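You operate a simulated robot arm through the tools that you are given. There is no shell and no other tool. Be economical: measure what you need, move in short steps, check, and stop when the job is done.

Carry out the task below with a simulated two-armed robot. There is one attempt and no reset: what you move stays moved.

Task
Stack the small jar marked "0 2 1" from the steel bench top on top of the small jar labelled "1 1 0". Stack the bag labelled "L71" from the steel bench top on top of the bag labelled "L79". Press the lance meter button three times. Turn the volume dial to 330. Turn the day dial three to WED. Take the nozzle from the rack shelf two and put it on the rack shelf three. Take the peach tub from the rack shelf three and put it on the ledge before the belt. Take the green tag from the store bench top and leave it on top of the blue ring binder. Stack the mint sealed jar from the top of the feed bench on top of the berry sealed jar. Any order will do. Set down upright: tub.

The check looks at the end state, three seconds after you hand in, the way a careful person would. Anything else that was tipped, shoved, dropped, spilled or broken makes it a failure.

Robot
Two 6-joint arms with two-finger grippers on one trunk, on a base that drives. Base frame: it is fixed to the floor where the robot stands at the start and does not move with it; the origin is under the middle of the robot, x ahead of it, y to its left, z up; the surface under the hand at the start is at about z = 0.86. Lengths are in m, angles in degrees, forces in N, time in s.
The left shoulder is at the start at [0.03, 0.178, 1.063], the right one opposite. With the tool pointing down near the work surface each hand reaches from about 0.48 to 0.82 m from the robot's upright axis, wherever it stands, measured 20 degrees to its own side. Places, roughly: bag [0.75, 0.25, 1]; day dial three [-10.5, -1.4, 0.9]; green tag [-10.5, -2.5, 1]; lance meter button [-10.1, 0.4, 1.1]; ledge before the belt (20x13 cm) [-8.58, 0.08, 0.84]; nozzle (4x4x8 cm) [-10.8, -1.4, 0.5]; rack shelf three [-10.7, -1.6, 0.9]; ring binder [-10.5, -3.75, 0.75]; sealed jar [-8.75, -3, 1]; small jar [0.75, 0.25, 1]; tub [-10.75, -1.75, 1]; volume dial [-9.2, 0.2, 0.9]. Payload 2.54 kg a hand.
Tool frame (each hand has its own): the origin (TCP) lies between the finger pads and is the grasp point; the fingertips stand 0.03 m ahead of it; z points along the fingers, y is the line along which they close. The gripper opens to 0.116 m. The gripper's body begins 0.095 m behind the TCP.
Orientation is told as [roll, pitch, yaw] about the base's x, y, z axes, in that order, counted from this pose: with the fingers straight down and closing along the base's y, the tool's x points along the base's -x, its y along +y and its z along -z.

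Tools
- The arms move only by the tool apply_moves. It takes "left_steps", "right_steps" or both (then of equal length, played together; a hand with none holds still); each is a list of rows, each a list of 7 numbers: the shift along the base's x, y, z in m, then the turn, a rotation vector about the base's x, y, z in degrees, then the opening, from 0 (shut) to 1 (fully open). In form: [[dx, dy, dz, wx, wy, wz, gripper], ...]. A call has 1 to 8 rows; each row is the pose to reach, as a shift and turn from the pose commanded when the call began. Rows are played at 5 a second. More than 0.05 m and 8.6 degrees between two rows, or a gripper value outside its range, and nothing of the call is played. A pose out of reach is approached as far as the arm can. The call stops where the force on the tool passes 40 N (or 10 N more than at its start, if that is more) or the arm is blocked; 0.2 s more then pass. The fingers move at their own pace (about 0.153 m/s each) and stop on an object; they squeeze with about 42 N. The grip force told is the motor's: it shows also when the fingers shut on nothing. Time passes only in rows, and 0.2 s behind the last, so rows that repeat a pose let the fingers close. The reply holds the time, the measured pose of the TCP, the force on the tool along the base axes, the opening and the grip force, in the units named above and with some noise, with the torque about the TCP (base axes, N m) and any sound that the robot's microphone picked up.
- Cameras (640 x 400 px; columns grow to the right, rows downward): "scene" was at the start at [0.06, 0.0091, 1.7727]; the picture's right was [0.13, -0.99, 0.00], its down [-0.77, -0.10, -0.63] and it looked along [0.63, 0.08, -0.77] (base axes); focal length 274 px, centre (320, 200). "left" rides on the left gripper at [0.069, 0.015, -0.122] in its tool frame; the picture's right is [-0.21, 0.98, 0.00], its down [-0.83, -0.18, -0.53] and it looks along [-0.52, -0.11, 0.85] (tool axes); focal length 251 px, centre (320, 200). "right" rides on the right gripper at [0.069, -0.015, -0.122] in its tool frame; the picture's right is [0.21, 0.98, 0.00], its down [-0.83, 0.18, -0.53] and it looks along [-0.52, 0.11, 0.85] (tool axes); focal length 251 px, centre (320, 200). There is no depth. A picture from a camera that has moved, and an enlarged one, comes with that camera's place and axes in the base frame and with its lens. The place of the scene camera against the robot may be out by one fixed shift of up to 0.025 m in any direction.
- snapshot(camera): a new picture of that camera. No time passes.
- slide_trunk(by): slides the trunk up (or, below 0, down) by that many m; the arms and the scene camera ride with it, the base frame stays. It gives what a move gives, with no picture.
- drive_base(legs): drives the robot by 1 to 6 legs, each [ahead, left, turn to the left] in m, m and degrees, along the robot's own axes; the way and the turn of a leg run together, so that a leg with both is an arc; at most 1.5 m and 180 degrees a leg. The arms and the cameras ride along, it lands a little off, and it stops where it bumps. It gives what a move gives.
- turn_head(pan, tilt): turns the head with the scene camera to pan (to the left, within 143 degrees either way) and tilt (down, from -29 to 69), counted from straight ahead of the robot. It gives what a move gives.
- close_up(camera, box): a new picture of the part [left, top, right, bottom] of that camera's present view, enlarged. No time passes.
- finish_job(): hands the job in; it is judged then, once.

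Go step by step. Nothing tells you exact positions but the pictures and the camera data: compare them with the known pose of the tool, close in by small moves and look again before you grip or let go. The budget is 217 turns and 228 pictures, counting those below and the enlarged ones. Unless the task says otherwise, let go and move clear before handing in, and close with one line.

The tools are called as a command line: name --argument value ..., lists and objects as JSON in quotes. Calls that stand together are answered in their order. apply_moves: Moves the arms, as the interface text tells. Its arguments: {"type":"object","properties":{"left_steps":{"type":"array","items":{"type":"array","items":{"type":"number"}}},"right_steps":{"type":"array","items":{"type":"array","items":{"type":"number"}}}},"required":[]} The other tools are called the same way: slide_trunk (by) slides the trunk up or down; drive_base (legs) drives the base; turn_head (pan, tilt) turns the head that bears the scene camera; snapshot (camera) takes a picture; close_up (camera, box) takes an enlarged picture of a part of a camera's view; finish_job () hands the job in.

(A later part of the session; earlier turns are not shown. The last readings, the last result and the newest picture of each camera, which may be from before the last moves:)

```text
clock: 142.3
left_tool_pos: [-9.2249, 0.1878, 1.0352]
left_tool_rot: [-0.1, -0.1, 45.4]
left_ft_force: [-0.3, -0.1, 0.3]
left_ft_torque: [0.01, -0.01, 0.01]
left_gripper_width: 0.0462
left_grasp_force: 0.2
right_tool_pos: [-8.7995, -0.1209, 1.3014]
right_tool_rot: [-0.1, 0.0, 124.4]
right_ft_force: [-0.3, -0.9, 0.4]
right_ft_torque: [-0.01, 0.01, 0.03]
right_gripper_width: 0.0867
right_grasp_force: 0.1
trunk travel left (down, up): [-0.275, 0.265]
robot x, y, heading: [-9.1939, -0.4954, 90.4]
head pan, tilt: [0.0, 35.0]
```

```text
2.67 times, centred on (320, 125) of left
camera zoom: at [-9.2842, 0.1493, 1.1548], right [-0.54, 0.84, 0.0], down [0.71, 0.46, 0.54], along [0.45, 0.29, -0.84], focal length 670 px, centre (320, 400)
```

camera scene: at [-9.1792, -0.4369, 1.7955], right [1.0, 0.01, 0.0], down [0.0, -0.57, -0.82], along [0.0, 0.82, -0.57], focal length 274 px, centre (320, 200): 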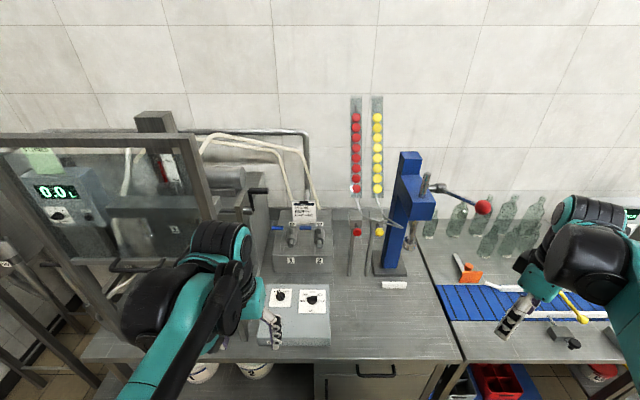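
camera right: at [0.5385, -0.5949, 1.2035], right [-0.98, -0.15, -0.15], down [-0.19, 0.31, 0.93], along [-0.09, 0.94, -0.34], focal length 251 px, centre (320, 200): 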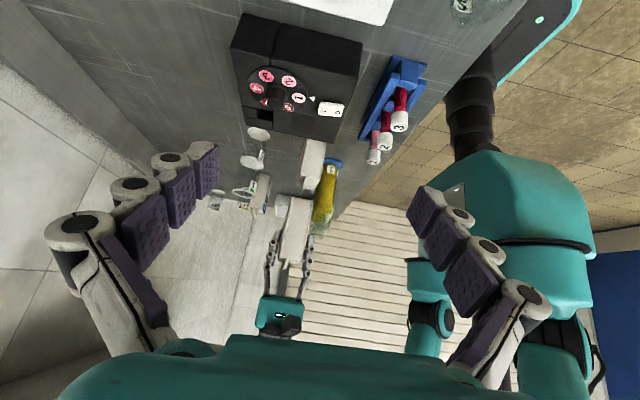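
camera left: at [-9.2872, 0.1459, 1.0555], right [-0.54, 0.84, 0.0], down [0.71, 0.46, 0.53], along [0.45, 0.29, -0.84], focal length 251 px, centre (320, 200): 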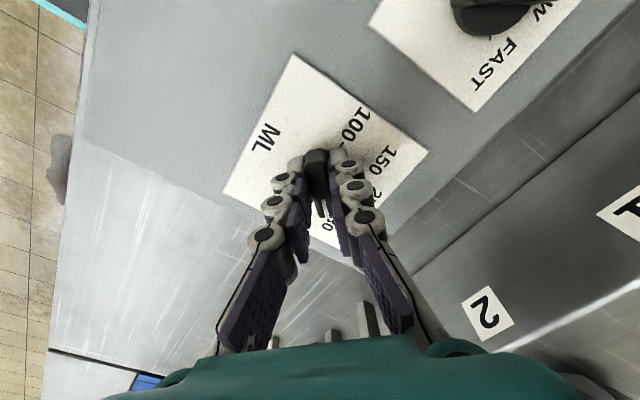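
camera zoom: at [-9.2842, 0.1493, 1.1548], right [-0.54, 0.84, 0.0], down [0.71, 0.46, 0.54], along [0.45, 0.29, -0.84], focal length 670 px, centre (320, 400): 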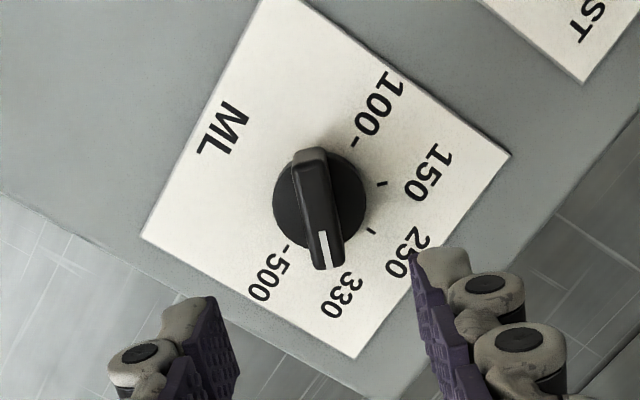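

The dial points at 330. I retract and drive to face the lance meter near x≈-10.1.

apply_moves --left_steps '[[0, -0.03, 0.035, 0, 0, 8, 0.4], [0, -0.06, 0.07, 0, 0, 16, 0.4], [0, -0.09, 0.105, 0, 0, 24, 0.4], [0, -0.12, 0.14, 0, 0, 32, 0.4], [-0.01, -0.16, 0.16, 0, 0, 40, 0.4], [-0.03, -0.2, 0.17, 0, 0, 45, 0.4], [-0.06, -0.235, 0.18, 0, 0, 45, 0.4], [-0.1, -0.26, 0.19, 0, 0, 45, 0.4]]'

drive_base --legs '[[-0.35, 0, 0], [0, 0.9, 0]]'

turn_head --pan 0 --tilt 30

snapshot --camera "scene"

```text
clock: 144.1
left_tool_pos: [-9.3273, -0.0789, 1.2274]
left_tool_rot: [-0.1, -0.2, 90.3]
left_ft_force: [0.4, -0.1, -0.2]
left_ft_torque: [0.03, -0.05, 0.01]
left_gripper_width: 0.0464
left_grasp_force: 0.0
right_tool_pos: [-8.8013, -0.1212, 1.3021]
right_tool_rot: [0.0, 0.0, 124.2]
right_ft_force: [0.5, 0.2, 0.2]
right_ft_torque: [0.06, 0.01, 0.01]
right_gripper_width: 0.087
right_grasp_force: 0.0
trunk travel left (down, up): [-0.275, 0.265]
robot x, y, heading: [-9.1946, -0.4947, 90.3]
head pan, tilt: [0.0, 35.0]
```

```text
clock: 150.6
left_tool_pos: [-10.193, -0.4104, 1.2252]
left_tool_rot: [0.0, -0.1, 88.2]
left_ft_force: [-0.7, 0.4, 1.5]
left_ft_torque: [0.03, 0.02, 0.02]
left_gripper_width: 0.0463
left_grasp_force: 0.2
right_tool_pos: [-9.6696, -0.4713, 1.3017]
right_tool_rot: [0.1, 0.0, 122.2]
right_ft_force: [-0.2, 0.4, 1.7]
right_ft_torque: [0.03, -0.01, 0.0]
right_gripper_width: 0.0872
right_grasp_force: 0.1
trunk travel left (down, up): [-0.275, 0.265]
robot x, y, heading: [-10.0739, -0.8309, 88.3]
head pan, tilt: [0.0, 35.0]
```

```text
clock: 151.2
left_tool_pos: [-10.193, -0.4103, 1.2257]
left_tool_rot: [0.0, -0.1, 88.2]
left_ft_force: [0.4, 0.6, 0.5]
left_ft_torque: [0.03, 0.02, -0.05]
left_gripper_width: 0.0465
left_grasp_force: 0.1
right_tool_pos: [-9.6691, -0.4711, 1.3029]
right_tool_rot: [0.0, 0.0, 122.2]
right_ft_force: [0.5, 0.7, -0.8]
right_ft_torque: [0.0, 0.03, 0.02]
right_gripper_width: 0.0869
right_grasp_force: 0.0
trunk travel left (down, up): [-0.275, 0.265]
robot x, y, heading: [-10.0726, -0.8332, 88.4]
head pan, tilt: [0.0, 30.0]
```

```text
139 pictures are left
camera scene: at [-10.0587, -0.7731, 1.8033], right [1.0, -0.03, 0.0], down [-0.02, -0.5, -0.87], along [0.03, 0.87, -0.5], focal length 274 px, centre (320, 200)
```

scene: 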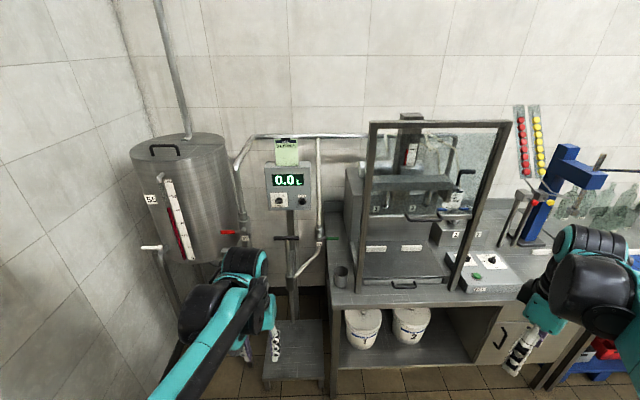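

close_up --camera "scene" --box '[240, 130, 340, 260]'

```text
3.08 times, centred on (290, 195) of scene
camera zoom: at [-10.0587, -0.7731, 1.8033], right [1.0, -0.03, 0.0], down [-0.02, -0.5, -0.87], along [0.03, 0.87, -0.5], focal length 844 px, centre (412, 215)
```

zoom: 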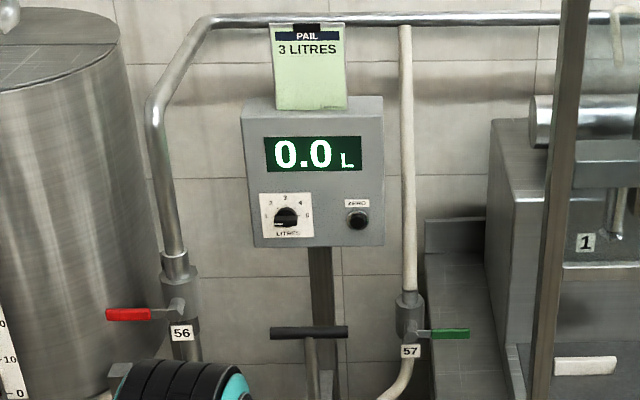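

The lance meter's ZERO button is at about (-10.105, 0.40, 1.12), facing me. I drive nearer, extend the left hand and tip it to point at the panel.

drive_base --legs '[[0.38, 0, 1.7]]'

apply_moves --left_steps '[[0.01, 0.02, -0.01, 8, 0, 0, 0.2], [0.02, 0.04, -0.02, 16, 0, 0, 0], [0.03, 0.06, -0.03, 24, 0, 0, 0], [0.04, 0.08, -0.04, 32, 0, 0, 0], [0.05, 0.1, -0.05, 40, 0, 0, 0], [0.06, 0.12, -0.06, 48, 0, 0, 0]]'

snapshot --camera "scene"

```text
clock: 153.7
left_tool_pos: [-10.1985, -0.0268, 1.2261]
left_tool_rot: [0.0, 0.0, 89.9]
left_ft_force: [-0.3, 1.1, -0.5]
left_ft_torque: [-0.03, 0.02, -0.01]
left_gripper_width: 0.0466
left_grasp_force: 0.1
right_tool_pos: [-9.673, -0.0724, 1.3015]
right_tool_rot: [-0.1, 0.0, 123.9]
right_ft_force: [0.3, 0.1, 0.5]
right_ft_torque: [-0.04, -0.02, 0.01]
right_gripper_width: 0.087
right_grasp_force: 0.0
trunk travel left (down, up): [-0.275, 0.265]
robot x, y, heading: [-10.0702, -0.4461, 89.7]
head pan, tilt: [0.0, 30.0]
```

```text
clock: 155.1
left_tool_pos: [-10.1388, 0.0937, 1.1648]
left_tool_rot: [0.2, -48.2, 89.8]
left_ft_force: [-0.5, -0.6, -1.2]
left_ft_torque: [0.02, 0.0, 0.01]
left_gripper_width: 0.0001
left_grasp_force: 28.4
right_tool_pos: [-9.6715, -0.0716, 1.3019]
right_tool_rot: [0.0, -0.1, 123.9]
right_ft_force: [0.2, 0.5, -0.5]
right_ft_torque: [-0.03, 0.04, 0.0]
right_gripper_width: 0.0871
right_grasp_force: 0.0
trunk travel left (down, up): [-0.275, 0.265]
robot x, y, heading: [-10.0688, -0.4476, 89.9]
head pan, tilt: [0.0, 30.0]
```

```text
137 pictures are left
camera scene: at [-10.0535, -0.3842, 1.8032], right [1.0, 0.0, 0.0], down [0.0, -0.5, -0.87], along [0.0, 0.87, -0.5], focal length 274 px, centre (320, 200)
```

scene: 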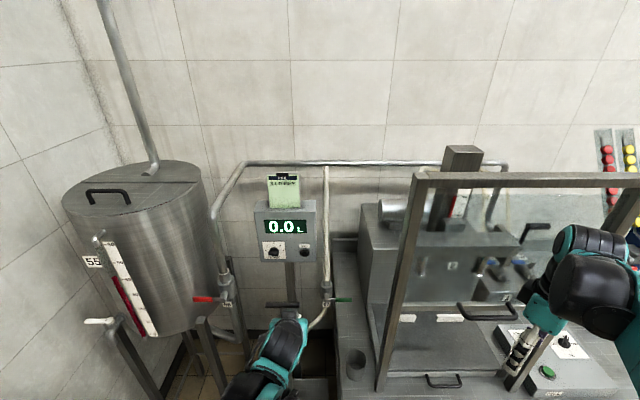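

apply_moves --left_steps '[[0.01, 0.03, -0.015, 8, 0, 0, 0], [0.02, 0.06, -0.03, 16, 0, 0, 0], [0.03, 0.09, -0.05, 18, 0, 0, 0]]'

snapshot --camera "left"

snapshot --camera "scene"

```text
clock: 155.9
left_tool_pos: [-10.1095, 0.1835, 1.1147]
left_tool_rot: [0.2, -66.2, 89.7]
left_ft_force: [0.4, 0.0, 0.1]
left_ft_torque: [0.01, 0.0, 0.0]
left_gripper_width: 0.0
left_grasp_force: 28.2
right_tool_pos: [-9.6731, -0.071, 1.3014]
right_tool_rot: [0.0, 0.1, 123.9]
right_ft_force: [0.3, -0.8, -0.8]
right_ft_torque: [-0.05, 0.01, 0.04]
right_gripper_width: 0.0871
right_grasp_force: 0.0
trunk travel left (down, up): [-0.275, 0.265]
robot x, y, heading: [-10.0682, -0.4425, 90.0]
head pan, tilt: [0.0, 30.0]
```

```text
136 pictures are left
camera left: at [-10.1253, 0.0451, 1.1001], right [-0.98, 0.09, 0.2], down [0.18, -0.15, 0.97], along [0.12, 0.98, 0.13], focal length 251 px, centre (320, 200)
```

left: 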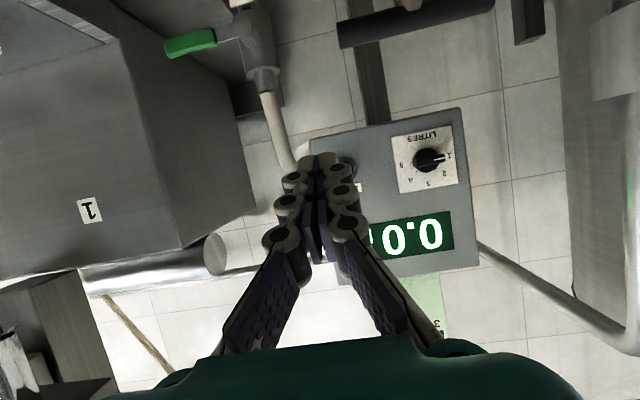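

```text
135 pictures are left
camera scene: at [-10.0539, -0.3835, 1.8032], right [1.0, 0.0, 0.0], down [0.0, -0.5, -0.87], along [0.0, 0.87, -0.5], focal length 274 px, centre (320, 200)
```

scene: 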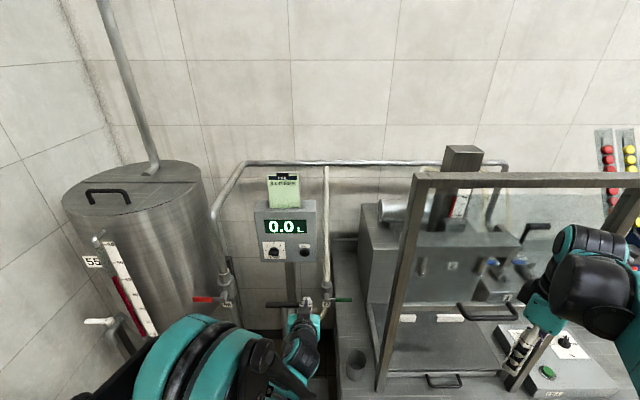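

close_up --camera "left" --box '[290, 120, 390, 210]'

close_up --camera "scene" --box '[240, 190, 340, 320]'

```text
4.44 times, centred on (340, 165) of left
camera zoom: at [-10.1253, 0.0451, 1.1001], right [-0.98, 0.09, 0.2], down [0.18, -0.15, 0.97], along [0.12, 0.98, 0.13], focal length 1118 px, centre (231, 356)
```

zoom: 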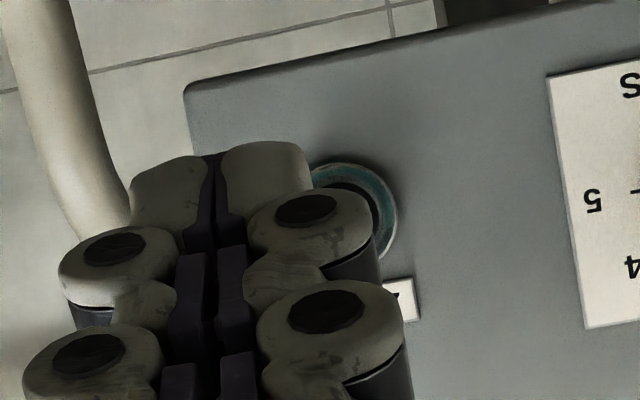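

```text
3.08 times, centred on (290, 255) of scene
camera zoom: at [-10.0539, -0.3835, 1.8032], right [1.0, 0.0, 0.0], down [0.0, -0.5, -0.87], along [0.0, 0.87, -0.5], focal length 844 px, centre (412, 31)
```

zoom: 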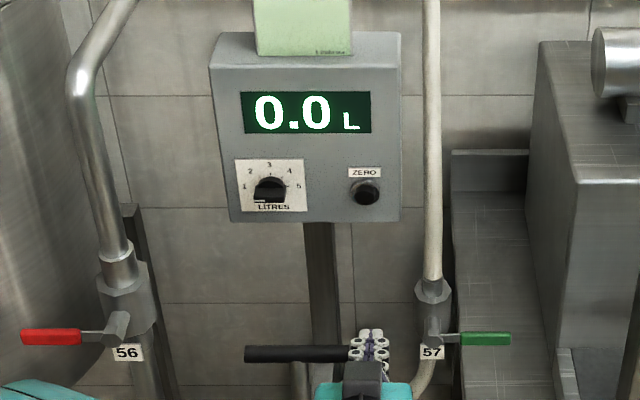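

The button centre lies at x≈-10.125, z≈1.111. I shift the hand and approach.

apply_moves --left_steps '[[-0.0155, 0.04, -0.001, 0, 0, 0, 0], [-0.0155, 0.08, -0.001, 0, 0, 0, 0], [-0.0155, 0.12, -0.001, 0, 0, 0, 0], [-0.0155, 0.15, -0.001, 0, 0, 0, 0]]'

close_up --camera "left" --box '[260, 100, 400, 220]'

close_up --camera "scene" --box '[240, 190, 340, 320]'

```text
clock: 156.9
left_tool_pos: [-10.1217, 0.3339, 1.115]
left_tool_rot: [0.2, -66.2, 89.7]
left_ft_force: [0.7, -0.1, 0.1]
left_ft_torque: [0.05, 0.03, -0.01]
left_gripper_width: 0.0001
left_grasp_force: 28.7
right_tool_pos: [-9.6723, -0.0719, 1.3009]
right_tool_rot: [0.1, 0.1, 123.9]
right_ft_force: [-0.6, 0.3, -0.2]
right_ft_torque: [-0.02, 0.02, 0.01]
right_gripper_width: 0.087
right_grasp_force: 0.1
trunk travel left (down, up): [-0.275, 0.265]
robot x, y, heading: [-10.0649, -0.4477, 89.8]
head pan, tilt: [0.0, 30.0]
```

```text
3.33 times, centred on (330, 160) of left
camera zoom: at [-10.1388, 0.1942, 1.0994], right [-0.98, 0.09, 0.2], down [0.18, -0.15, 0.97], along [0.12, 0.98, 0.13], focal length 838 px, centre (287, 333)
```

zoom: 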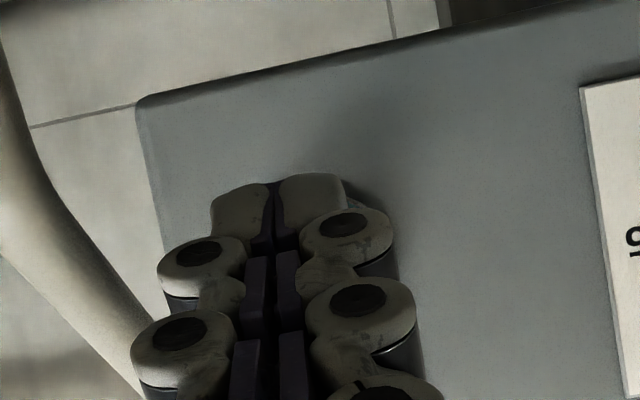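

```text
3.08 times, centred on (290, 255) of scene
camera zoom: at [-10.0542, -0.3841, 1.8032], right [1.0, 0.0, 0.0], down [0.0, -0.5, -0.87], along [0.0, 0.87, -0.5], focal length 844 px, centre (412, 31)
```

zoom: 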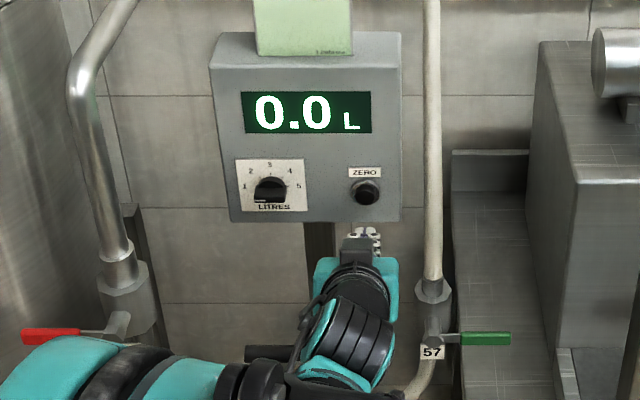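

Tip and button line up in x; I lower 5 mm and advance until touch.

apply_moves --left_steps '[[-0.001, 0.02, -0.005, 0, 0, 0, 0], [-0.001, 0.04, -0.005, 0, 0, 0, 0], [-0.001, 0.05, -0.005, 0, 0, 0, 0]]'

close_up --camera "scene" --box '[260, 220, 340, 290]'

```text
clock: 157.7
left_tool_pos: [-10.1253, 0.3828, 1.1101]
left_tool_rot: [0.2, -66.0, 89.7]
left_ft_force: [0.0, 0.1, -0.4]
left_ft_torque: [-0.01, -0.01, 0.02]
left_gripper_width: 0.0
left_grasp_force: 28.4
right_tool_pos: [-9.6731, -0.0723, 1.3026]
right_tool_rot: [0.0, 0.1, 123.9]
right_ft_force: [0.1, 0.3, -0.3]
right_ft_torque: [0.0, 0.0, 0.01]
right_gripper_width: 0.0872
right_grasp_force: 0.0
trunk travel left (down, up): [-0.275, 0.265]
robot x, y, heading: [-10.0688, -0.4467, 89.7]
head pan, tilt: [0.0, 30.0]
```

```text
5.71 times, centred on (300, 255) of scene
camera zoom: at [-10.0545, -0.3853, 1.8033], right [1.0, 0.0, 0.0], down [0.0, -0.5, -0.87], along [0.0, 0.87, -0.5], focal length 1568 px, centre (434, -114)
```

zoom: 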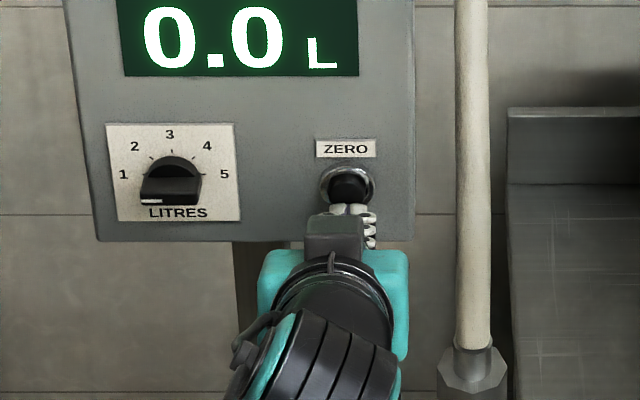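

Aligned with the button. I push forward slowly for the first press.

apply_moves --left_steps '[[0, 0.004, 0, 0, 0, 0, 0], [0, 0.008, 0, 0, 0, 0, 0], [0, 0.012, 0, 0, 0, 0, 0], [0, 0.016, 0, 0, 0, 0, 0]]'

close_up --camera "scene" --box '[260, 220, 340, 290]'

```text
clock: 158.7
left_tool_pos: [-10.1225, 0.3906, 1.1126]
left_tool_rot: [0.0, -66.1, 89.9]
left_ft_force: [-0.2, -28.2, 10.5]
left_ft_torque: [0.29, -0.01, -0.01]
left_gripper_width: 0.006
left_grasp_force: 28.4
right_tool_pos: [-9.6736, -0.0785, 1.3037]
right_tool_rot: [-0.1, -0.1, 123.9]
right_ft_force: [-0.2, 0.8, -0.4]
right_ft_torque: [-0.02, 0.02, -0.02]
right_gripper_width: 0.087
right_grasp_force: 0.0
trunk travel left (down, up): [-0.275, 0.265]
robot x, y, heading: [-10.067, -0.4466, 89.8]
head pan, tilt: [0.0, 30.0]
heard: click
stopped in row 4 (left hand): the force on the tool passed its limit at 43 N (the readings are from after the stop); the commanded pose is now the measured one
```

```text
5.71 times, centred on (300, 255) of scene
camera zoom: at [-10.0545, -0.3934, 1.8037], right [1.0, 0.0, 0.0], down [0.0, -0.5, -0.87], along [0.0, 0.87, -0.5], focal length 1568 px, centre (434, -114)
```

zoom: 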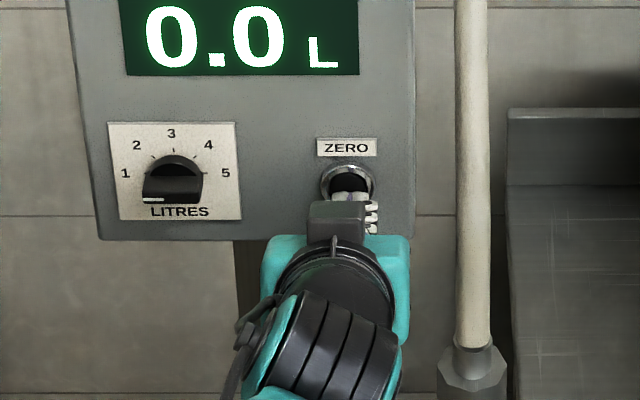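

A click: press one. I retract 2 cm and press again.

apply_moves --left_steps '[[0, -0.01, 0, 0, 0, 0, 0], [0, -0.025, -0.002, 0, 0, 0, 0], [0, -0.025, -0.002, 0, 0, 0, 0]]'

apply_moves --left_steps '[[0, 0.008, 0, 0, 0, 0, 0], [0, 0.014, 0, 0, 0, 0, 0], [0, 0.018, 0, 0, 0, 0, 0], [0, 0.022, 0, 0, 0, 0, 0], [0, 0.026, 0, 0, 0, 0, 0]]'

```text
clock: 159.4
left_tool_pos: [-10.1246, 0.3729, 1.1054]
left_tool_rot: [0.2, -65.9, 89.8]
left_ft_force: [0.0, 0.0, 0.6]
left_ft_torque: [-0.01, -0.03, 0.0]
left_gripper_width: 0.0
left_grasp_force: 28.3
right_tool_pos: [-9.6732, -0.0725, 1.3009]
right_tool_rot: [0.0, 0.1, 123.8]
right_ft_force: [0.2, 0.1, 0.7]
right_ft_torque: [-0.03, 0.05, 0.02]
right_gripper_width: 0.0871
right_grasp_force: 0.1
trunk travel left (down, up): [-0.275, 0.265]
robot x, y, heading: [-10.07, -0.4441, 90.1]
head pan, tilt: [0.0, 30.0]
```

```text
clock: 160.7
left_tool_pos: [-10.1246, 0.3906, 1.1078]
left_tool_rot: [0.0, -65.9, 89.8]
left_ft_force: [0.3, -26.8, 9.8]
left_ft_torque: [0.25, 0.0, 0.09]
left_gripper_width: 0.0061
left_grasp_force: 28.6
right_tool_pos: [-9.6722, -0.0789, 1.3034]
right_tool_rot: [-0.1, 0.0, 123.9]
right_ft_force: [0.1, 0.0, -0.1]
right_ft_torque: [-0.06, 0.0, 0.0]
right_gripper_width: 0.087
right_grasp_force: 0.0
trunk travel left (down, up): [-0.275, 0.265]
robot x, y, heading: [-10.0697, -0.445, 89.8]
head pan, tilt: [0.0, 30.0]
heard: click
stopped in row 5 (left hand): the force on the tool passed its limit at 42 N (the readings are from after the stop); the commanded pose is now the measured one
```

Second click. Retract and press a third time.

apply_moves --left_steps '[[0, -0.01, 0, 0, 0, 0, 0], [0, -0.025, -0.001, 0, 0, 0, 0], [0, -0.025, -0.001, 0, 0, 0, 0]]'

apply_moves --left_steps '[[0, 0.008, 0, 0, 0, 0, 0], [0, 0.014, 0, 0, 0, 0, 0], [0, 0.018, 0, 0, 0, 0, 0], [0, 0.022, 0, 0, 0, 0, 0], [0, 0.026, 0, 0, 0, 0, 0]]'

```text
clock: 161.5
left_tool_pos: [-10.1239, 0.3722, 1.1012]
left_tool_rot: [0.1, -65.5, 89.9]
left_ft_force: [-0.5, 0.1, -1.4]
left_ft_torque: [0.0, 0.02, -0.02]
left_gripper_width: 0.0002
left_grasp_force: 29.2
right_tool_pos: [-9.6732, -0.0728, 1.3016]
right_tool_rot: [0.0, -0.1, 123.9]
right_ft_force: [-0.2, -0.6, 0.1]
right_ft_torque: [-0.05, 0.01, -0.03]
right_gripper_width: 0.087
right_grasp_force: 0.1
trunk travel left (down, up): [-0.275, 0.265]
robot x, y, heading: [-10.0695, -0.4475, 89.9]
head pan, tilt: [0.0, 30.0]
```

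```text
clock: 162.7
left_tool_pos: [-10.1251, 0.3944, 1.101]
left_tool_rot: [0.1, -65.5, 90.0]
left_ft_force: [1.6, -19.7, -21.6]
left_ft_torque: [-0.49, -0.04, 0.04]
left_gripper_width: 0.0061
left_grasp_force: 28.0
right_tool_pos: [-9.6744, -0.0753, 1.3013]
right_tool_rot: [0.0, 0.0, 123.9]
right_ft_force: [0.5, 0.7, 0.3]
right_ft_torque: [0.01, -0.03, -0.02]
right_gripper_width: 0.087
right_grasp_force: 0.1
trunk travel left (down, up): [-0.275, 0.265]
robot x, y, heading: [-10.0645, -0.449, 90.0]
head pan, tilt: [0.0, 30.0]
heard: click
```

Third click. I retract straight back and bring the hand down-pointing again, then look at the meter.

apply_moves --left_steps '[[0, -0.02, -0.001, 0, 0, 0, 0], [0, -0.06, -0.001, 0, 0, 0, 0], [0, -0.1, 0, -8, 0, 0, 0], [0, -0.14, 0.02, -16, 0, 0, 0], [0, -0.18, 0.04, -24, 0, 0, 0], [0, -0.22, 0.06, -32, 0, 0, 0.2], [0, -0.26, 0.08, -40, 0, 0, 0.4], [-0.01, -0.3, 0.1, -48, 0, 0, 0.6]]'

apply_moves --left_steps '[[-0.02, -0.03, 0.02, -8, 0, 0, 0.6], [-0.04, -0.06, 0.04, -16, 0, 0, 0.7]]'

close_up --camera "scene" --box '[240, 190, 340, 320]'

```text
clock: 164.5
left_tool_pos: [-10.1354, 0.0952, 1.2034]
left_tool_rot: [0.0, -17.5, 90.1]
left_ft_force: [-1.0, 0.4, 0.3]
left_ft_torque: [0.02, 0.01, -0.02]
left_gripper_width: 0.0699
left_grasp_force: 0.0
right_tool_pos: [-9.6735, -0.075, 1.3022]
right_tool_rot: [-0.1, 0.1, 123.9]
right_ft_force: [0.4, -0.4, 0.2]
right_ft_torque: [0.04, 0.04, -0.02]
right_gripper_width: 0.0871
right_grasp_force: 0.0
trunk travel left (down, up): [-0.275, 0.265]
robot x, y, heading: [-10.0666, -0.4461, 89.9]
head pan, tilt: [0.0, 30.0]
```

```text
clock: 165.1
left_tool_pos: [-10.1769, 0.0382, 1.2448]
left_tool_rot: [0.0, -1.4, 89.9]
left_ft_force: [-0.8, -0.1, 0.0]
left_ft_torque: [0.01, 0.0, -0.01]
left_gripper_width: 0.0812
left_grasp_force: 0.0
right_tool_pos: [-9.673, -0.0744, 1.3008]
right_tool_rot: [0.0, 0.0, 124.0]
right_ft_force: [0.0, 0.0, 0.0]
right_ft_torque: [0.04, 0.03, 0.01]
right_gripper_width: 0.0867
right_grasp_force: 0.0
trunk travel left (down, up): [-0.275, 0.265]
robot x, y, heading: [-10.066, -0.4493, 89.8]
head pan, tilt: [0.0, 30.0]
```

```text
3.08 times, centred on (290, 255) of scene
camera zoom: at [-10.0544, -0.3872, 1.8033], right [1.0, 0.0, 0.0], down [0.0, -0.5, -0.87], along [0.0, 0.87, -0.5], focal length 844 px, centre (412, 31)
```

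zoom: 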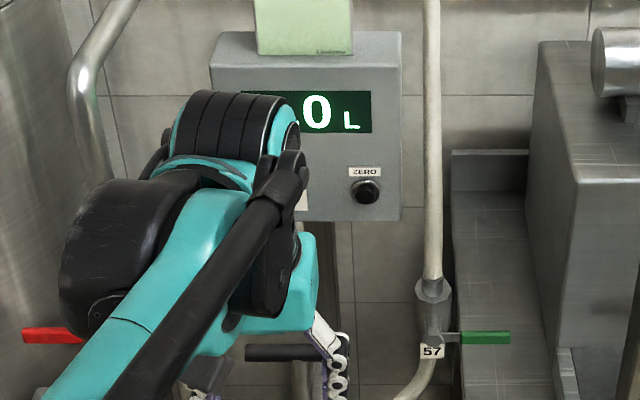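

Presses done. I back away and drive to face the rack at y≈-1.6.

apply_moves --left_steps '[[-0.02, -0.04, 0.01, 0, 0, 0, 0.7], [-0.04, -0.08, 0.02, 0, 0, 0, 0.7]]'

drive_base --legs '[[-0.8, 0, 0], [0, -0.7, 0], [0, 0, 90], [0, 0.35, 0]]'

turn_head --pan 0 --tilt 35

snapshot --camera "scene"

```text
clock: 165.7
left_tool_pos: [-10.2142, -0.044, 1.2623]
left_tool_rot: [-0.1, -1.6, 89.9]
left_ft_force: [-0.3, -0.3, 0.1]
left_ft_torque: [0.03, 0.0, -0.05]
left_gripper_width: 0.0813
left_grasp_force: 0.1
right_tool_pos: [-9.673, -0.0762, 1.3028]
right_tool_rot: [0.0, 0.0, 123.8]
right_ft_force: [-0.3, 0.0, -1.1]
right_ft_torque: [-0.02, 0.01, 0.03]
right_gripper_width: 0.0869
right_grasp_force: 0.0
trunk travel left (down, up): [-0.275, 0.265]
robot x, y, heading: [-10.0707, -0.4461, 89.8]
head pan, tilt: [0.0, 30.0]
```

```text
clock: 179.2
left_tool_pos: [-9.7642, -1.7541, 1.2608]
left_tool_rot: [0.0, -1.6, -180.0]
left_ft_force: [0.2, 0.3, -0.2]
left_ft_torque: [0.01, 0.01, -0.01]
left_gripper_width: 0.0811
left_grasp_force: 0.0
right_tool_pos: [-9.7368, -1.2143, 1.3021]
right_tool_rot: [0.1, -0.1, -145.9]
right_ft_force: [0.2, -0.6, 0.0]
right_ft_torque: [0.05, 0.0, 0.01]
right_gripper_width: 0.0871
right_grasp_force: 0.1
trunk travel left (down, up): [-0.275, 0.265]
robot x, y, heading: [-9.3623, -1.6043, -179.8]
head pan, tilt: [0.0, 30.0]
```

```text
clock: 179.9
left_tool_pos: [-9.7641, -1.755, 1.2623]
left_tool_rot: [0.0, -1.6, -179.9]
left_ft_force: [-0.2, 0.4, 0.1]
left_ft_torque: [0.0, 0.05, -0.01]
left_gripper_width: 0.0813
left_grasp_force: 0.1
right_tool_pos: [-9.7357, -1.2149, 1.3022]
right_tool_rot: [0.1, -0.1, -146.0]
right_ft_force: [-0.5, 0.1, -0.2]
right_ft_torque: [-0.01, -0.02, 0.0]
right_gripper_width: 0.087
right_grasp_force: 0.0
trunk travel left (down, up): [-0.275, 0.265]
robot x, y, heading: [-9.3644, -1.6061, -179.8]
head pan, tilt: [0.0, 35.0]
```

```text
127 pictures are left
camera scene: at [-9.4062, -1.6096, 1.7955], right [0.0, 1.0, 0.0], down [0.57, 0.0, -0.82], along [-0.82, 0.0, -0.57], focal length 274 px, centre (320, 200)
```

scene: 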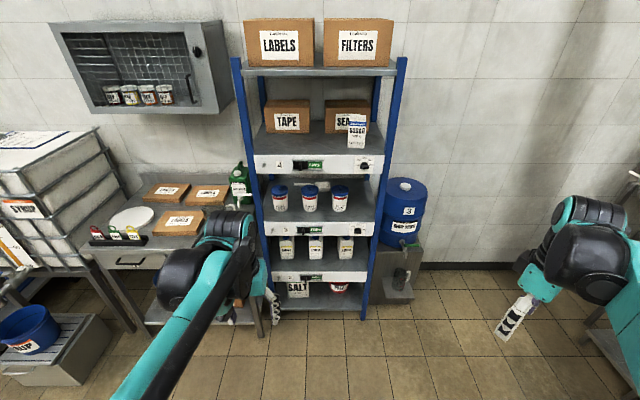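

close_up --camera "scene" --box '[235, 140, 405, 310]'

close_up --camera "scene" --box '[260, 210, 380, 310]'

close_up --camera "scene" --box '[80, 170, 260, 280]'

```text
2.35 times, centred on (320, 225) of scene
camera zoom: at [-9.4062, -1.6096, 1.7955], right [0.0, 1.0, 0.0], down [0.57, 0.0, -0.82], along [-0.82, 0.0, -0.57], focal length 646 px, centre (320, 141)
```

zoom: 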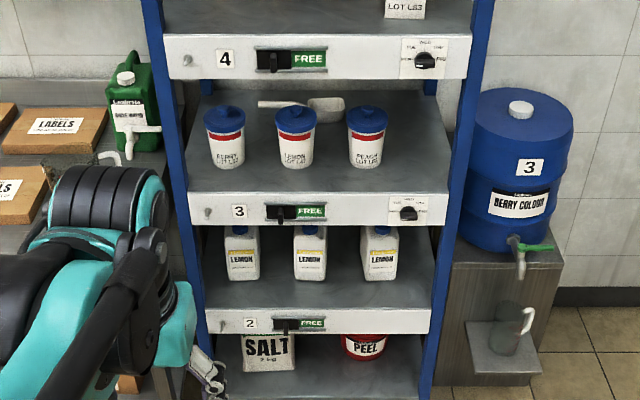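

```text
4.00 times, centred on (320, 260) of scene
camera zoom: at [-9.4062, -1.6096, 1.7955], right [0.0, 1.0, 0.0], down [0.57, 0.0, -0.82], along [-0.82, 0.0, -0.57], focal length 1097 px, centre (320, -40)
```

zoom: 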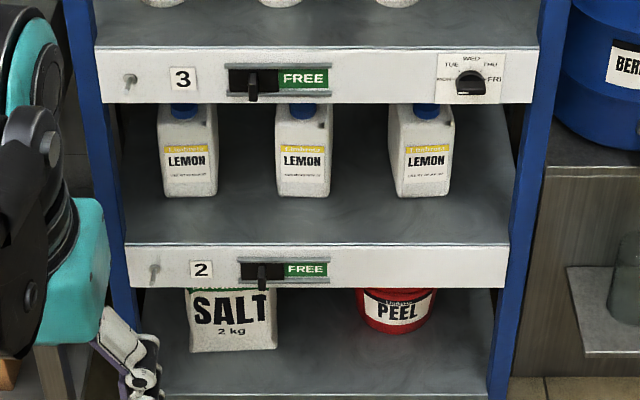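

```text
3.56 times, centred on (170, 225) of scene
camera zoom: at [-9.4062, -1.6096, 1.7955], right [0.0, 1.0, 0.0], down [0.57, 0.0, -0.82], along [-0.82, 0.0, -0.57], focal length 976 px, centre (853, 111)
```

zoom: 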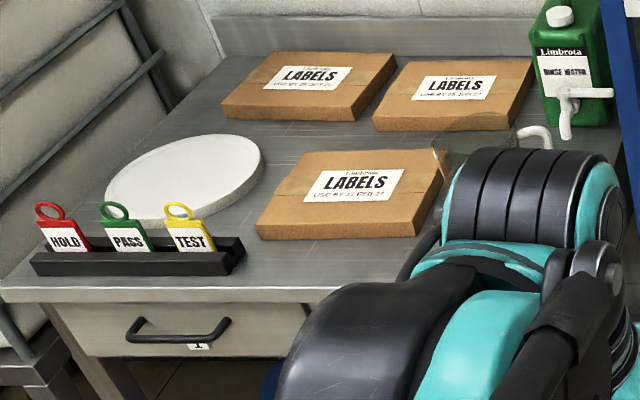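

Peach tub on shelf 3 (right), dial three on the shelf-3 lip, green PASS tag on the store bench; the nozzle must be behind the bottles on shelf 2. I drive closer.

drive_base --legs '[[0.42, 0, 0]]'

turn_head --pan 0 --tilt 42

snapshot --camera "scene"

close_up --camera "scene" --box '[220, 120, 420, 260]'

snapshot --camera "right"

```text
clock: 182.4
left_tool_pos: [-10.1802, -1.7573, 1.263]
left_tool_rot: [0.1, -1.5, -179.7]
left_ft_force: [0.4, -0.6, 0.4]
left_ft_torque: [-0.01, -0.03, 0.02]
left_gripper_width: 0.0813
left_grasp_force: 0.0
right_tool_pos: [-10.1546, -1.217, 1.3018]
right_tool_rot: [0.0, 0.0, -145.7]
right_ft_force: [-0.7, 0.1, -0.5]
right_ft_torque: [-0.03, -0.04, 0.0]
right_gripper_width: 0.0867
right_grasp_force: 0.1
trunk travel left (down, up): [-0.275, 0.265]
robot x, y, heading: [-9.778, -1.6103, -179.6]
head pan, tilt: [0.0, 35.0]
```

```text
clock: 183.1
left_tool_pos: [-10.1794, -1.7585, 1.262]
left_tool_rot: [-0.1, -1.7, -179.5]
left_ft_force: [0.2, -0.1, -0.1]
left_ft_torque: [-0.03, -0.02, 0.01]
left_gripper_width: 0.0809
left_grasp_force: 0.1
right_tool_pos: [-10.1544, -1.2183, 1.3012]
right_tool_rot: [0.1, 0.0, -145.7]
right_ft_force: [-0.1, 0.0, 1.1]
right_ft_torque: [-0.01, 0.0, 0.0]
right_gripper_width: 0.0868
right_grasp_force: 0.2
trunk travel left (down, up): [-0.275, 0.265]
robot x, y, heading: [-9.7795, -1.6141, -179.5]
head pan, tilt: [0.0, 42.0]
```

```text
123 pictures are left
camera scene: at [-9.8177, -1.6113, 1.785], right [-0.01, 1.0, 0.0], down [0.67, 0.0, -0.74], along [-0.74, 0.0, -0.67], focal length 274 px, centre (320, 200)
```

scene: 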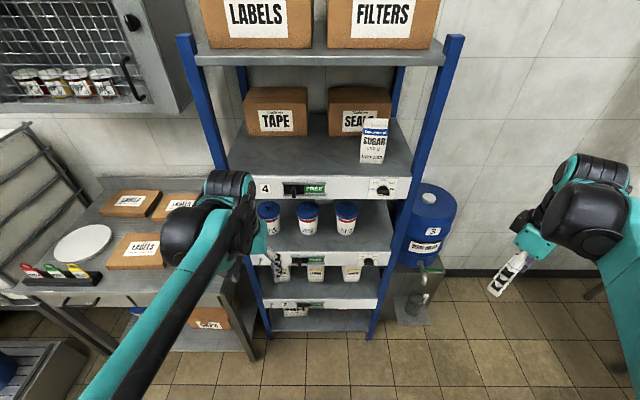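

```text
2.86 times, centred on (320, 190) of scene
camera zoom: at [-9.8177, -1.6113, 1.785], right [-0.01, 1.0, 0.0], down [0.67, 0.0, -0.74], along [-0.74, 0.0, -0.67], focal length 784 px, centre (320, 229)
```

zoom: 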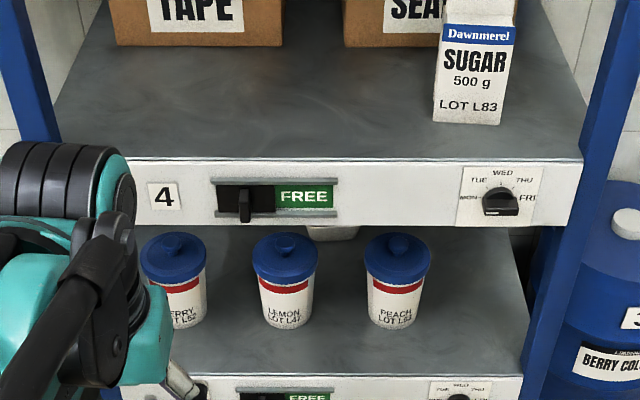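

```text
121 pictures are left
camera right: at [-10.1047, -1.1663, 1.4234], right [0.73, -0.69, 0.0], down [-0.58, -0.62, 0.53], along [-0.37, -0.39, -0.85], focal length 251 px, centre (320, 200)
```

right: 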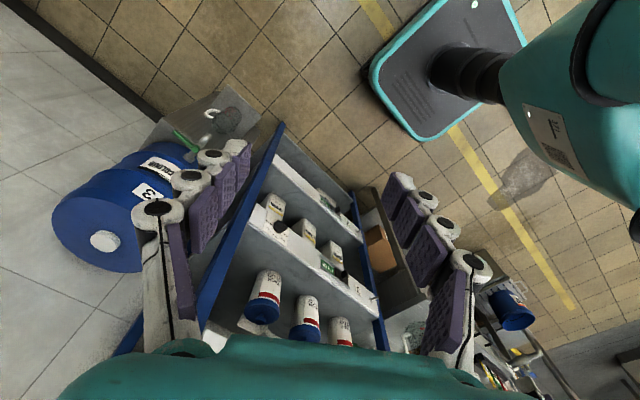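

Shelf 3 is at z≈0.91, shelf 4's lip bottom near 1.19, rack front at x≈-10.49. I bring the right hand in line and tip it toward the rack to see the dial.

apply_moves --right_steps '[[0.0, -0.03, -0.03, 0, 0, -8, 0.5], [0.0, -0.06, -0.06, 0, 0, -16, 0.5], [0, -0.09, -0.09, 0, 0, -24, 0.5], [0, -0.12, -0.12, 0, 0, -32, 0.5], [0, -0.15, -0.15, 0, 0, -34, 0.5], [0, -0.18, -0.18, 0, 0, -34, 0.5]]'

apply_moves --right_steps '[[0, 0, -0.02, 0, 8, 0, 0.5], [0, 0, -0.04, 0, 16, 0, 0.5], [0, 0, -0.06, 0, 24, 0, 0.5], [0, 0, -0.08, 0, 32, 0, 0.5], [0, 0, -0.1, 0, 40, 0, 0.5], [0, 0, -0.12, 0, 48, 0, 0.5], [0, 0, -0.14, 0, 56, 0, 0.5], [0, 0, -0.16, 0, 64, 0, 0.5]]'

snapshot --camera "right"

```text
clock: 184.5
left_tool_pos: [-10.1818, -1.7579, 1.2616]
left_tool_rot: [-0.1, -1.5, -179.6]
left_ft_force: [0.6, -1.4, -0.5]
left_ft_torque: [0.0, -0.06, 0.02]
left_gripper_width: 0.0813
left_grasp_force: 0.0
right_tool_pos: [-10.1569, -1.3996, 1.117]
right_tool_rot: [0.0, 0.1, -179.7]
right_ft_force: [-1.0, -0.7, -0.1]
right_ft_torque: [0.0, -0.07, 0.0]
right_gripper_width: 0.0579
right_grasp_force: 0.1
trunk travel left (down, up): [-0.275, 0.265]
robot x, y, heading: [-9.7775, -1.6048, -179.7]
head pan, tilt: [0.0, 42.0]
```

```text
clock: 186.3
left_tool_pos: [-10.1805, -1.7579, 1.2613]
left_tool_rot: [-0.1, -1.6, -179.6]
left_ft_force: [0.1, 0.4, -0.5]
left_ft_torque: [0.0, 0.02, -0.03]
left_gripper_width: 0.0815
left_grasp_force: 0.0
right_tool_pos: [-10.2081, -1.3834, 1.163]
right_tool_rot: [-0.5, -62.6, -179.3]
right_ft_force: [-0.3, 0.3, 0.1]
right_ft_torque: [0.02, -0.02, -0.01]
right_gripper_width: 0.0581
right_grasp_force: 0.0
right hand out of reach, approached as far as the arm can: row 4, 5, 6, 7, 8
trunk travel left (down, up): [-0.275, 0.265]
robot x, y, heading: [-9.7788, -1.6092, -179.5]
head pan, tilt: [0.0, 42.0]
stopped in row 8 (right hand): the arm was blocked; the commanded pose is now the measured one
```

```text
120 pictures are left
camera right: at [-10.068, -1.3685, 1.1582], right [0.1, -0.98, -0.2], down [0.09, -0.19, 0.98], along [-0.99, -0.12, 0.07], focal length 251 px, centre (320, 200)
```

right: 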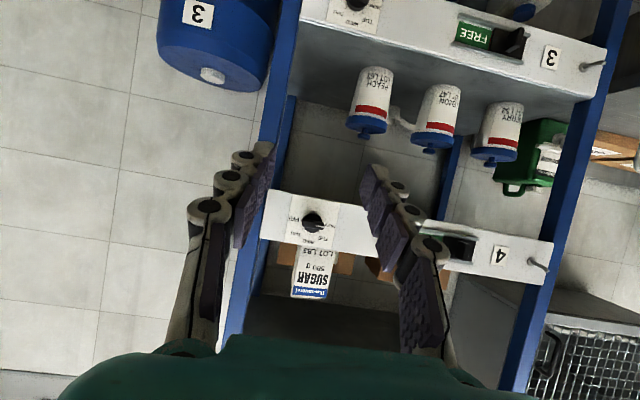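

Too folded at this distance. I lower the trunk so the shoulders come near shelf height and then extend forward.

slide_trunk --by -0.16

apply_moves --right_steps '[[-0.03, -0.01, -0.02, 0, 0, 0, 0.5], [-0.06, -0.02, -0.04, 0, 4, 0, 0.5], [-0.09, -0.03, -0.06, 0, 12, 0, 0.5], [-0.1, -0.03, -0.09, 0, 20, 0, 0.5], [-0.1, -0.03, -0.1, 0, 27, 0, 0.5]]'

snapshot --camera "right"

snapshot --camera "scene"

```text
clock: 188.2
left_tool_pos: [-10.179, -1.758, 1.1023]
left_tool_rot: [0.0, -1.6, -179.7]
left_ft_force: [0.4, 0.9, 0.0]
left_ft_torque: [0.02, 0.01, -0.01]
left_gripper_width: 0.0811
left_grasp_force: 0.0
right_tool_pos: [-10.2083, -1.3839, 1.0038]
right_tool_rot: [-0.7, -62.6, -179.4]
right_ft_force: [0.4, -0.3, 0.1]
right_ft_torque: [0.03, -0.02, -0.03]
right_gripper_width: 0.0578
right_grasp_force: 0.0
trunk travel left (down, up): [-0.115, 0.425]
robot x, y, heading: [-9.7803, -1.6082, -179.4]
head pan, tilt: [0.0, 42.0]
```

```text
clock: 189.4
left_tool_pos: [-10.1806, -1.7572, 1.102]
left_tool_rot: [0.1, -1.6, -179.6]
left_ft_force: [0.6, -0.4, 0.0]
left_ft_torque: [-0.01, -0.03, 0.02]
left_gripper_width: 0.0811
left_grasp_force: 0.0
right_tool_pos: [-10.3756, -1.4052, 1.0662]
right_tool_rot: [-58.3, -88.4, -121.8]
right_ft_force: [-0.1, -0.6, 0.7]
right_ft_torque: [-0.05, -0.02, 0.0]
right_gripper_width: 0.0583
right_grasp_force: 0.0
right hand out of reach, approached as far as the arm can: row 2, 3, 4, 5
trunk travel left (down, up): [-0.115, 0.425]
robot x, y, heading: [-9.7791, -1.6096, -179.5]
head pan, tilt: [0.0, 42.0]
```

```text
119 pictures are left
camera right: at [-10.2512, -1.3887, 1.0], right [0.0, -0.97, -0.24], down [0.52, -0.2, 0.83], along [-0.85, -0.13, 0.51], focal length 251 px, centre (320, 200)
```

right: 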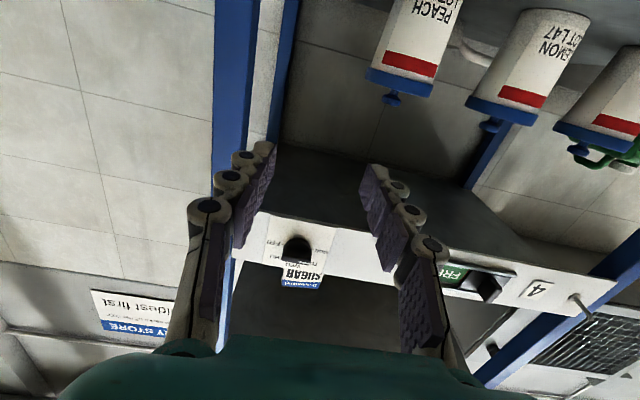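

```text
118 pictures are left
camera scene: at [-9.8183, -1.6108, 1.625], right [-0.01, 1.0, 0.0], down [0.67, 0.0, -0.74], along [-0.74, -0.01, -0.67], focal length 274 px, centre (320, 200)
```

scene: 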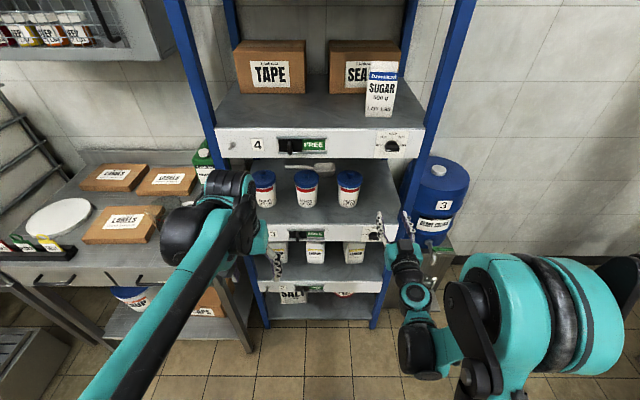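

close_up --camera "scene" --box '[330, 215, 400, 260]'

slide_trunk --by -0.11

turn_head --pan 0 --tilt 42

close_up --camera "scene" --box '[220, 120, 420, 320]'

```text
8.89 times, centred on (365, 238) of scene
camera zoom: at [-9.8183, -1.6108, 1.625], right [-0.01, 1.0, 0.0], down [0.67, 0.0, -0.74], along [-0.74, -0.01, -0.67], focal length 2439 px, centre (-80, -133)
```

zoom: 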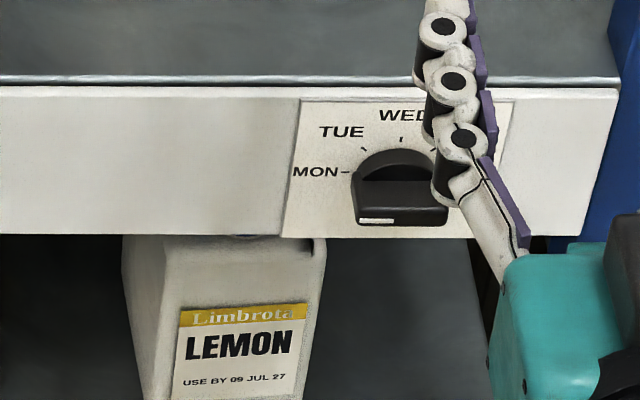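

```text
clock: 190.8
left_tool_pos: [-10.1804, -1.7586, 0.9922]
left_tool_rot: [0.0, -1.6, -179.6]
left_ft_force: [0.0, 0.2, 0.3]
left_ft_torque: [0.01, 0.03, -0.01]
left_gripper_width: 0.0811
left_grasp_force: 0.1
right_tool_pos: [-10.374, -1.4066, 0.9594]
right_tool_rot: [-27.1, -89.1, -153.0]
right_ft_force: [-0.4, 0.2, 0.0]
right_ft_torque: [0.01, 0.0, 0.03]
right_gripper_width: 0.0581
right_grasp_force: 0.0
trunk travel left (down, up): [-0.005, 0.535]
robot x, y, heading: [-9.7771, -1.6102, -179.7]
head pan, tilt: [0.0, 42.0]
```

```text
clock: 191.4
left_tool_pos: [-10.1804, -1.759, 0.9908]
left_tool_rot: [0.0, -1.6, -179.7]
left_ft_force: [0.2, -0.1, -0.2]
left_ft_torque: [0.0, -0.01, 0.02]
left_gripper_width: 0.0811
left_grasp_force: 0.2
right_tool_pos: [-10.3747, -1.4061, 0.959]
right_tool_rot: [-26.8, -89.2, -153.3]
right_ft_force: [0.3, 0.0, -0.6]
right_ft_torque: [0.01, -0.02, 0.01]
right_gripper_width: 0.058
right_grasp_force: 0.1
trunk travel left (down, up): [-0.005, 0.535]
robot x, y, heading: [-9.7752, -1.6138, -179.8]
head pan, tilt: [0.0, 42.0]
```

```text
2.00 times, centred on (320, 220) of scene
camera zoom: at [-9.8177, -1.6113, 1.515], right [-0.01, 1.0, 0.0], down [0.67, 0.0, -0.74], along [-0.74, -0.01, -0.67], focal length 549 px, centre (320, 160)
```

zoom: 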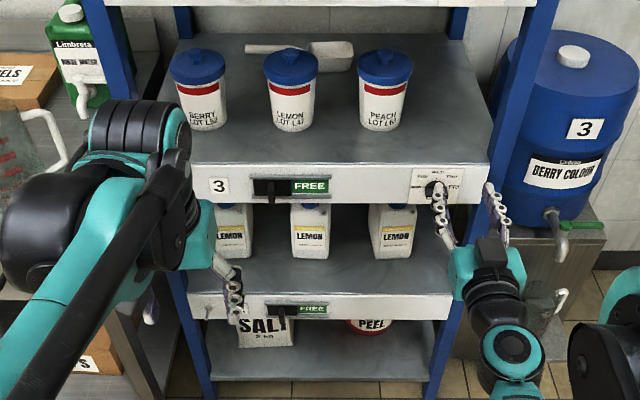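

Dial three points at MON; it needs a quarter turn clockwise to WED (up). I look through the right-hand camera.

snapshot --camera "right"

```text
115 pictures are left
camera right: at [-10.2508, -1.3904, 0.8905], right [0.0, -0.98, -0.22], down [0.52, -0.19, 0.83], along [-0.85, -0.12, 0.51], focal length 251 px, centre (320, 200)
```

right: 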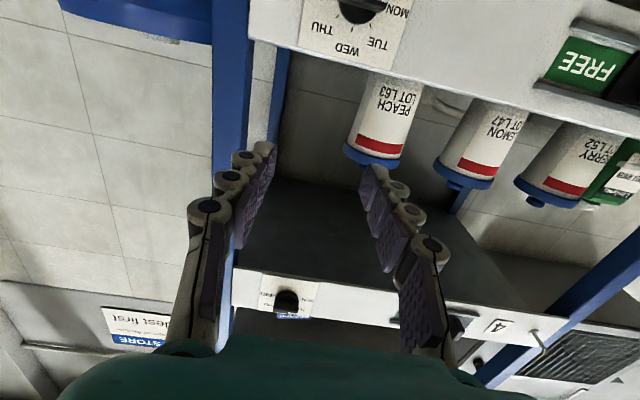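

Dial three is at about (-10.48, -1.413, 0.862). I back the base so the arm is more stretched, then lower the level hand to dial height.

drive_base --legs '[[-0.15, 0, 0]]'

apply_moves --right_steps '[[-0.03, 0, -0.02, 0, 0, 0, 0.5], [-0.06, 0, -0.04, 0, 0, 0, 0.5], [-0.09, 0, -0.06, 0, 0, 0, 0.5], [-0.12, 0, -0.08, 0, 0, 0, 0.5], [-0.14, 0, -0.096, 0, 0, 0, 0.5]]'

snapshot --camera "right"

```text
clock: 192.8
left_tool_pos: [-10.0299, -1.757, 0.9925]
left_tool_rot: [0.0, -1.6, -179.7]
left_ft_force: [0.8, -0.3, 0.3]
left_ft_torque: [0.0, 0.04, 0.01]
left_gripper_width: 0.0815
left_grasp_force: 0.0
right_tool_pos: [-10.2245, -1.4044, 0.9589]
right_tool_rot: [-29.1, -89.2, -151.0]
right_ft_force: [1.2, -0.4, 0.9]
right_ft_torque: [0.01, -0.02, 0.03]
right_gripper_width: 0.0578
right_grasp_force: 0.0
trunk travel left (down, up): [-0.005, 0.535]
robot x, y, heading: [-9.626, -1.6089, -180.0]
head pan, tilt: [0.0, 42.0]
```

```text
clock: 194.0
left_tool_pos: [-10.0308, -1.7581, 0.9913]
left_tool_rot: [0.0, -1.6, -179.6]
left_ft_force: [-0.4, -1.0, 0.2]
left_ft_torque: [0.01, -0.02, -0.02]
left_gripper_width: 0.0811
left_grasp_force: 0.0
right_tool_pos: [-10.3657, -1.4037, 0.8624]
right_tool_rot: [-23.9, -89.2, -156.2]
right_ft_force: [0.0, -0.1, 0.4]
right_ft_torque: [-0.02, 0.04, 0.03]
right_gripper_width: 0.058
right_grasp_force: 0.1
right hand out of reach, approached as far as the arm can: row 1, 2
trunk travel left (down, up): [-0.005, 0.535]
robot x, y, heading: [-9.631, -1.6068, -179.6]
head pan, tilt: [0.0, 42.0]
```

```text
114 pictures are left
camera right: at [-10.2415, -1.388, 0.7938], right [0.0, -0.98, -0.22], down [0.52, -0.19, 0.83], along [-0.85, -0.12, 0.51], focal length 251 px, centre (320, 200)
```

right: 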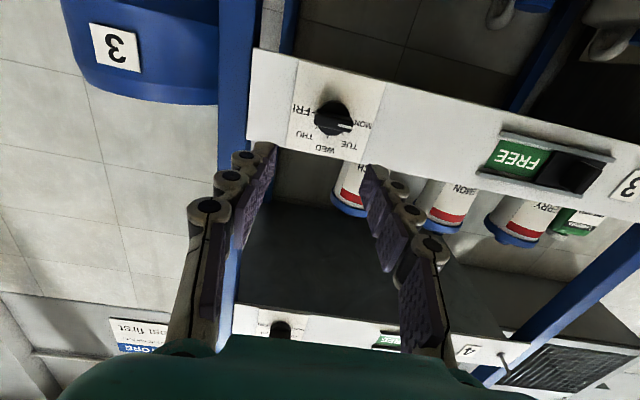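

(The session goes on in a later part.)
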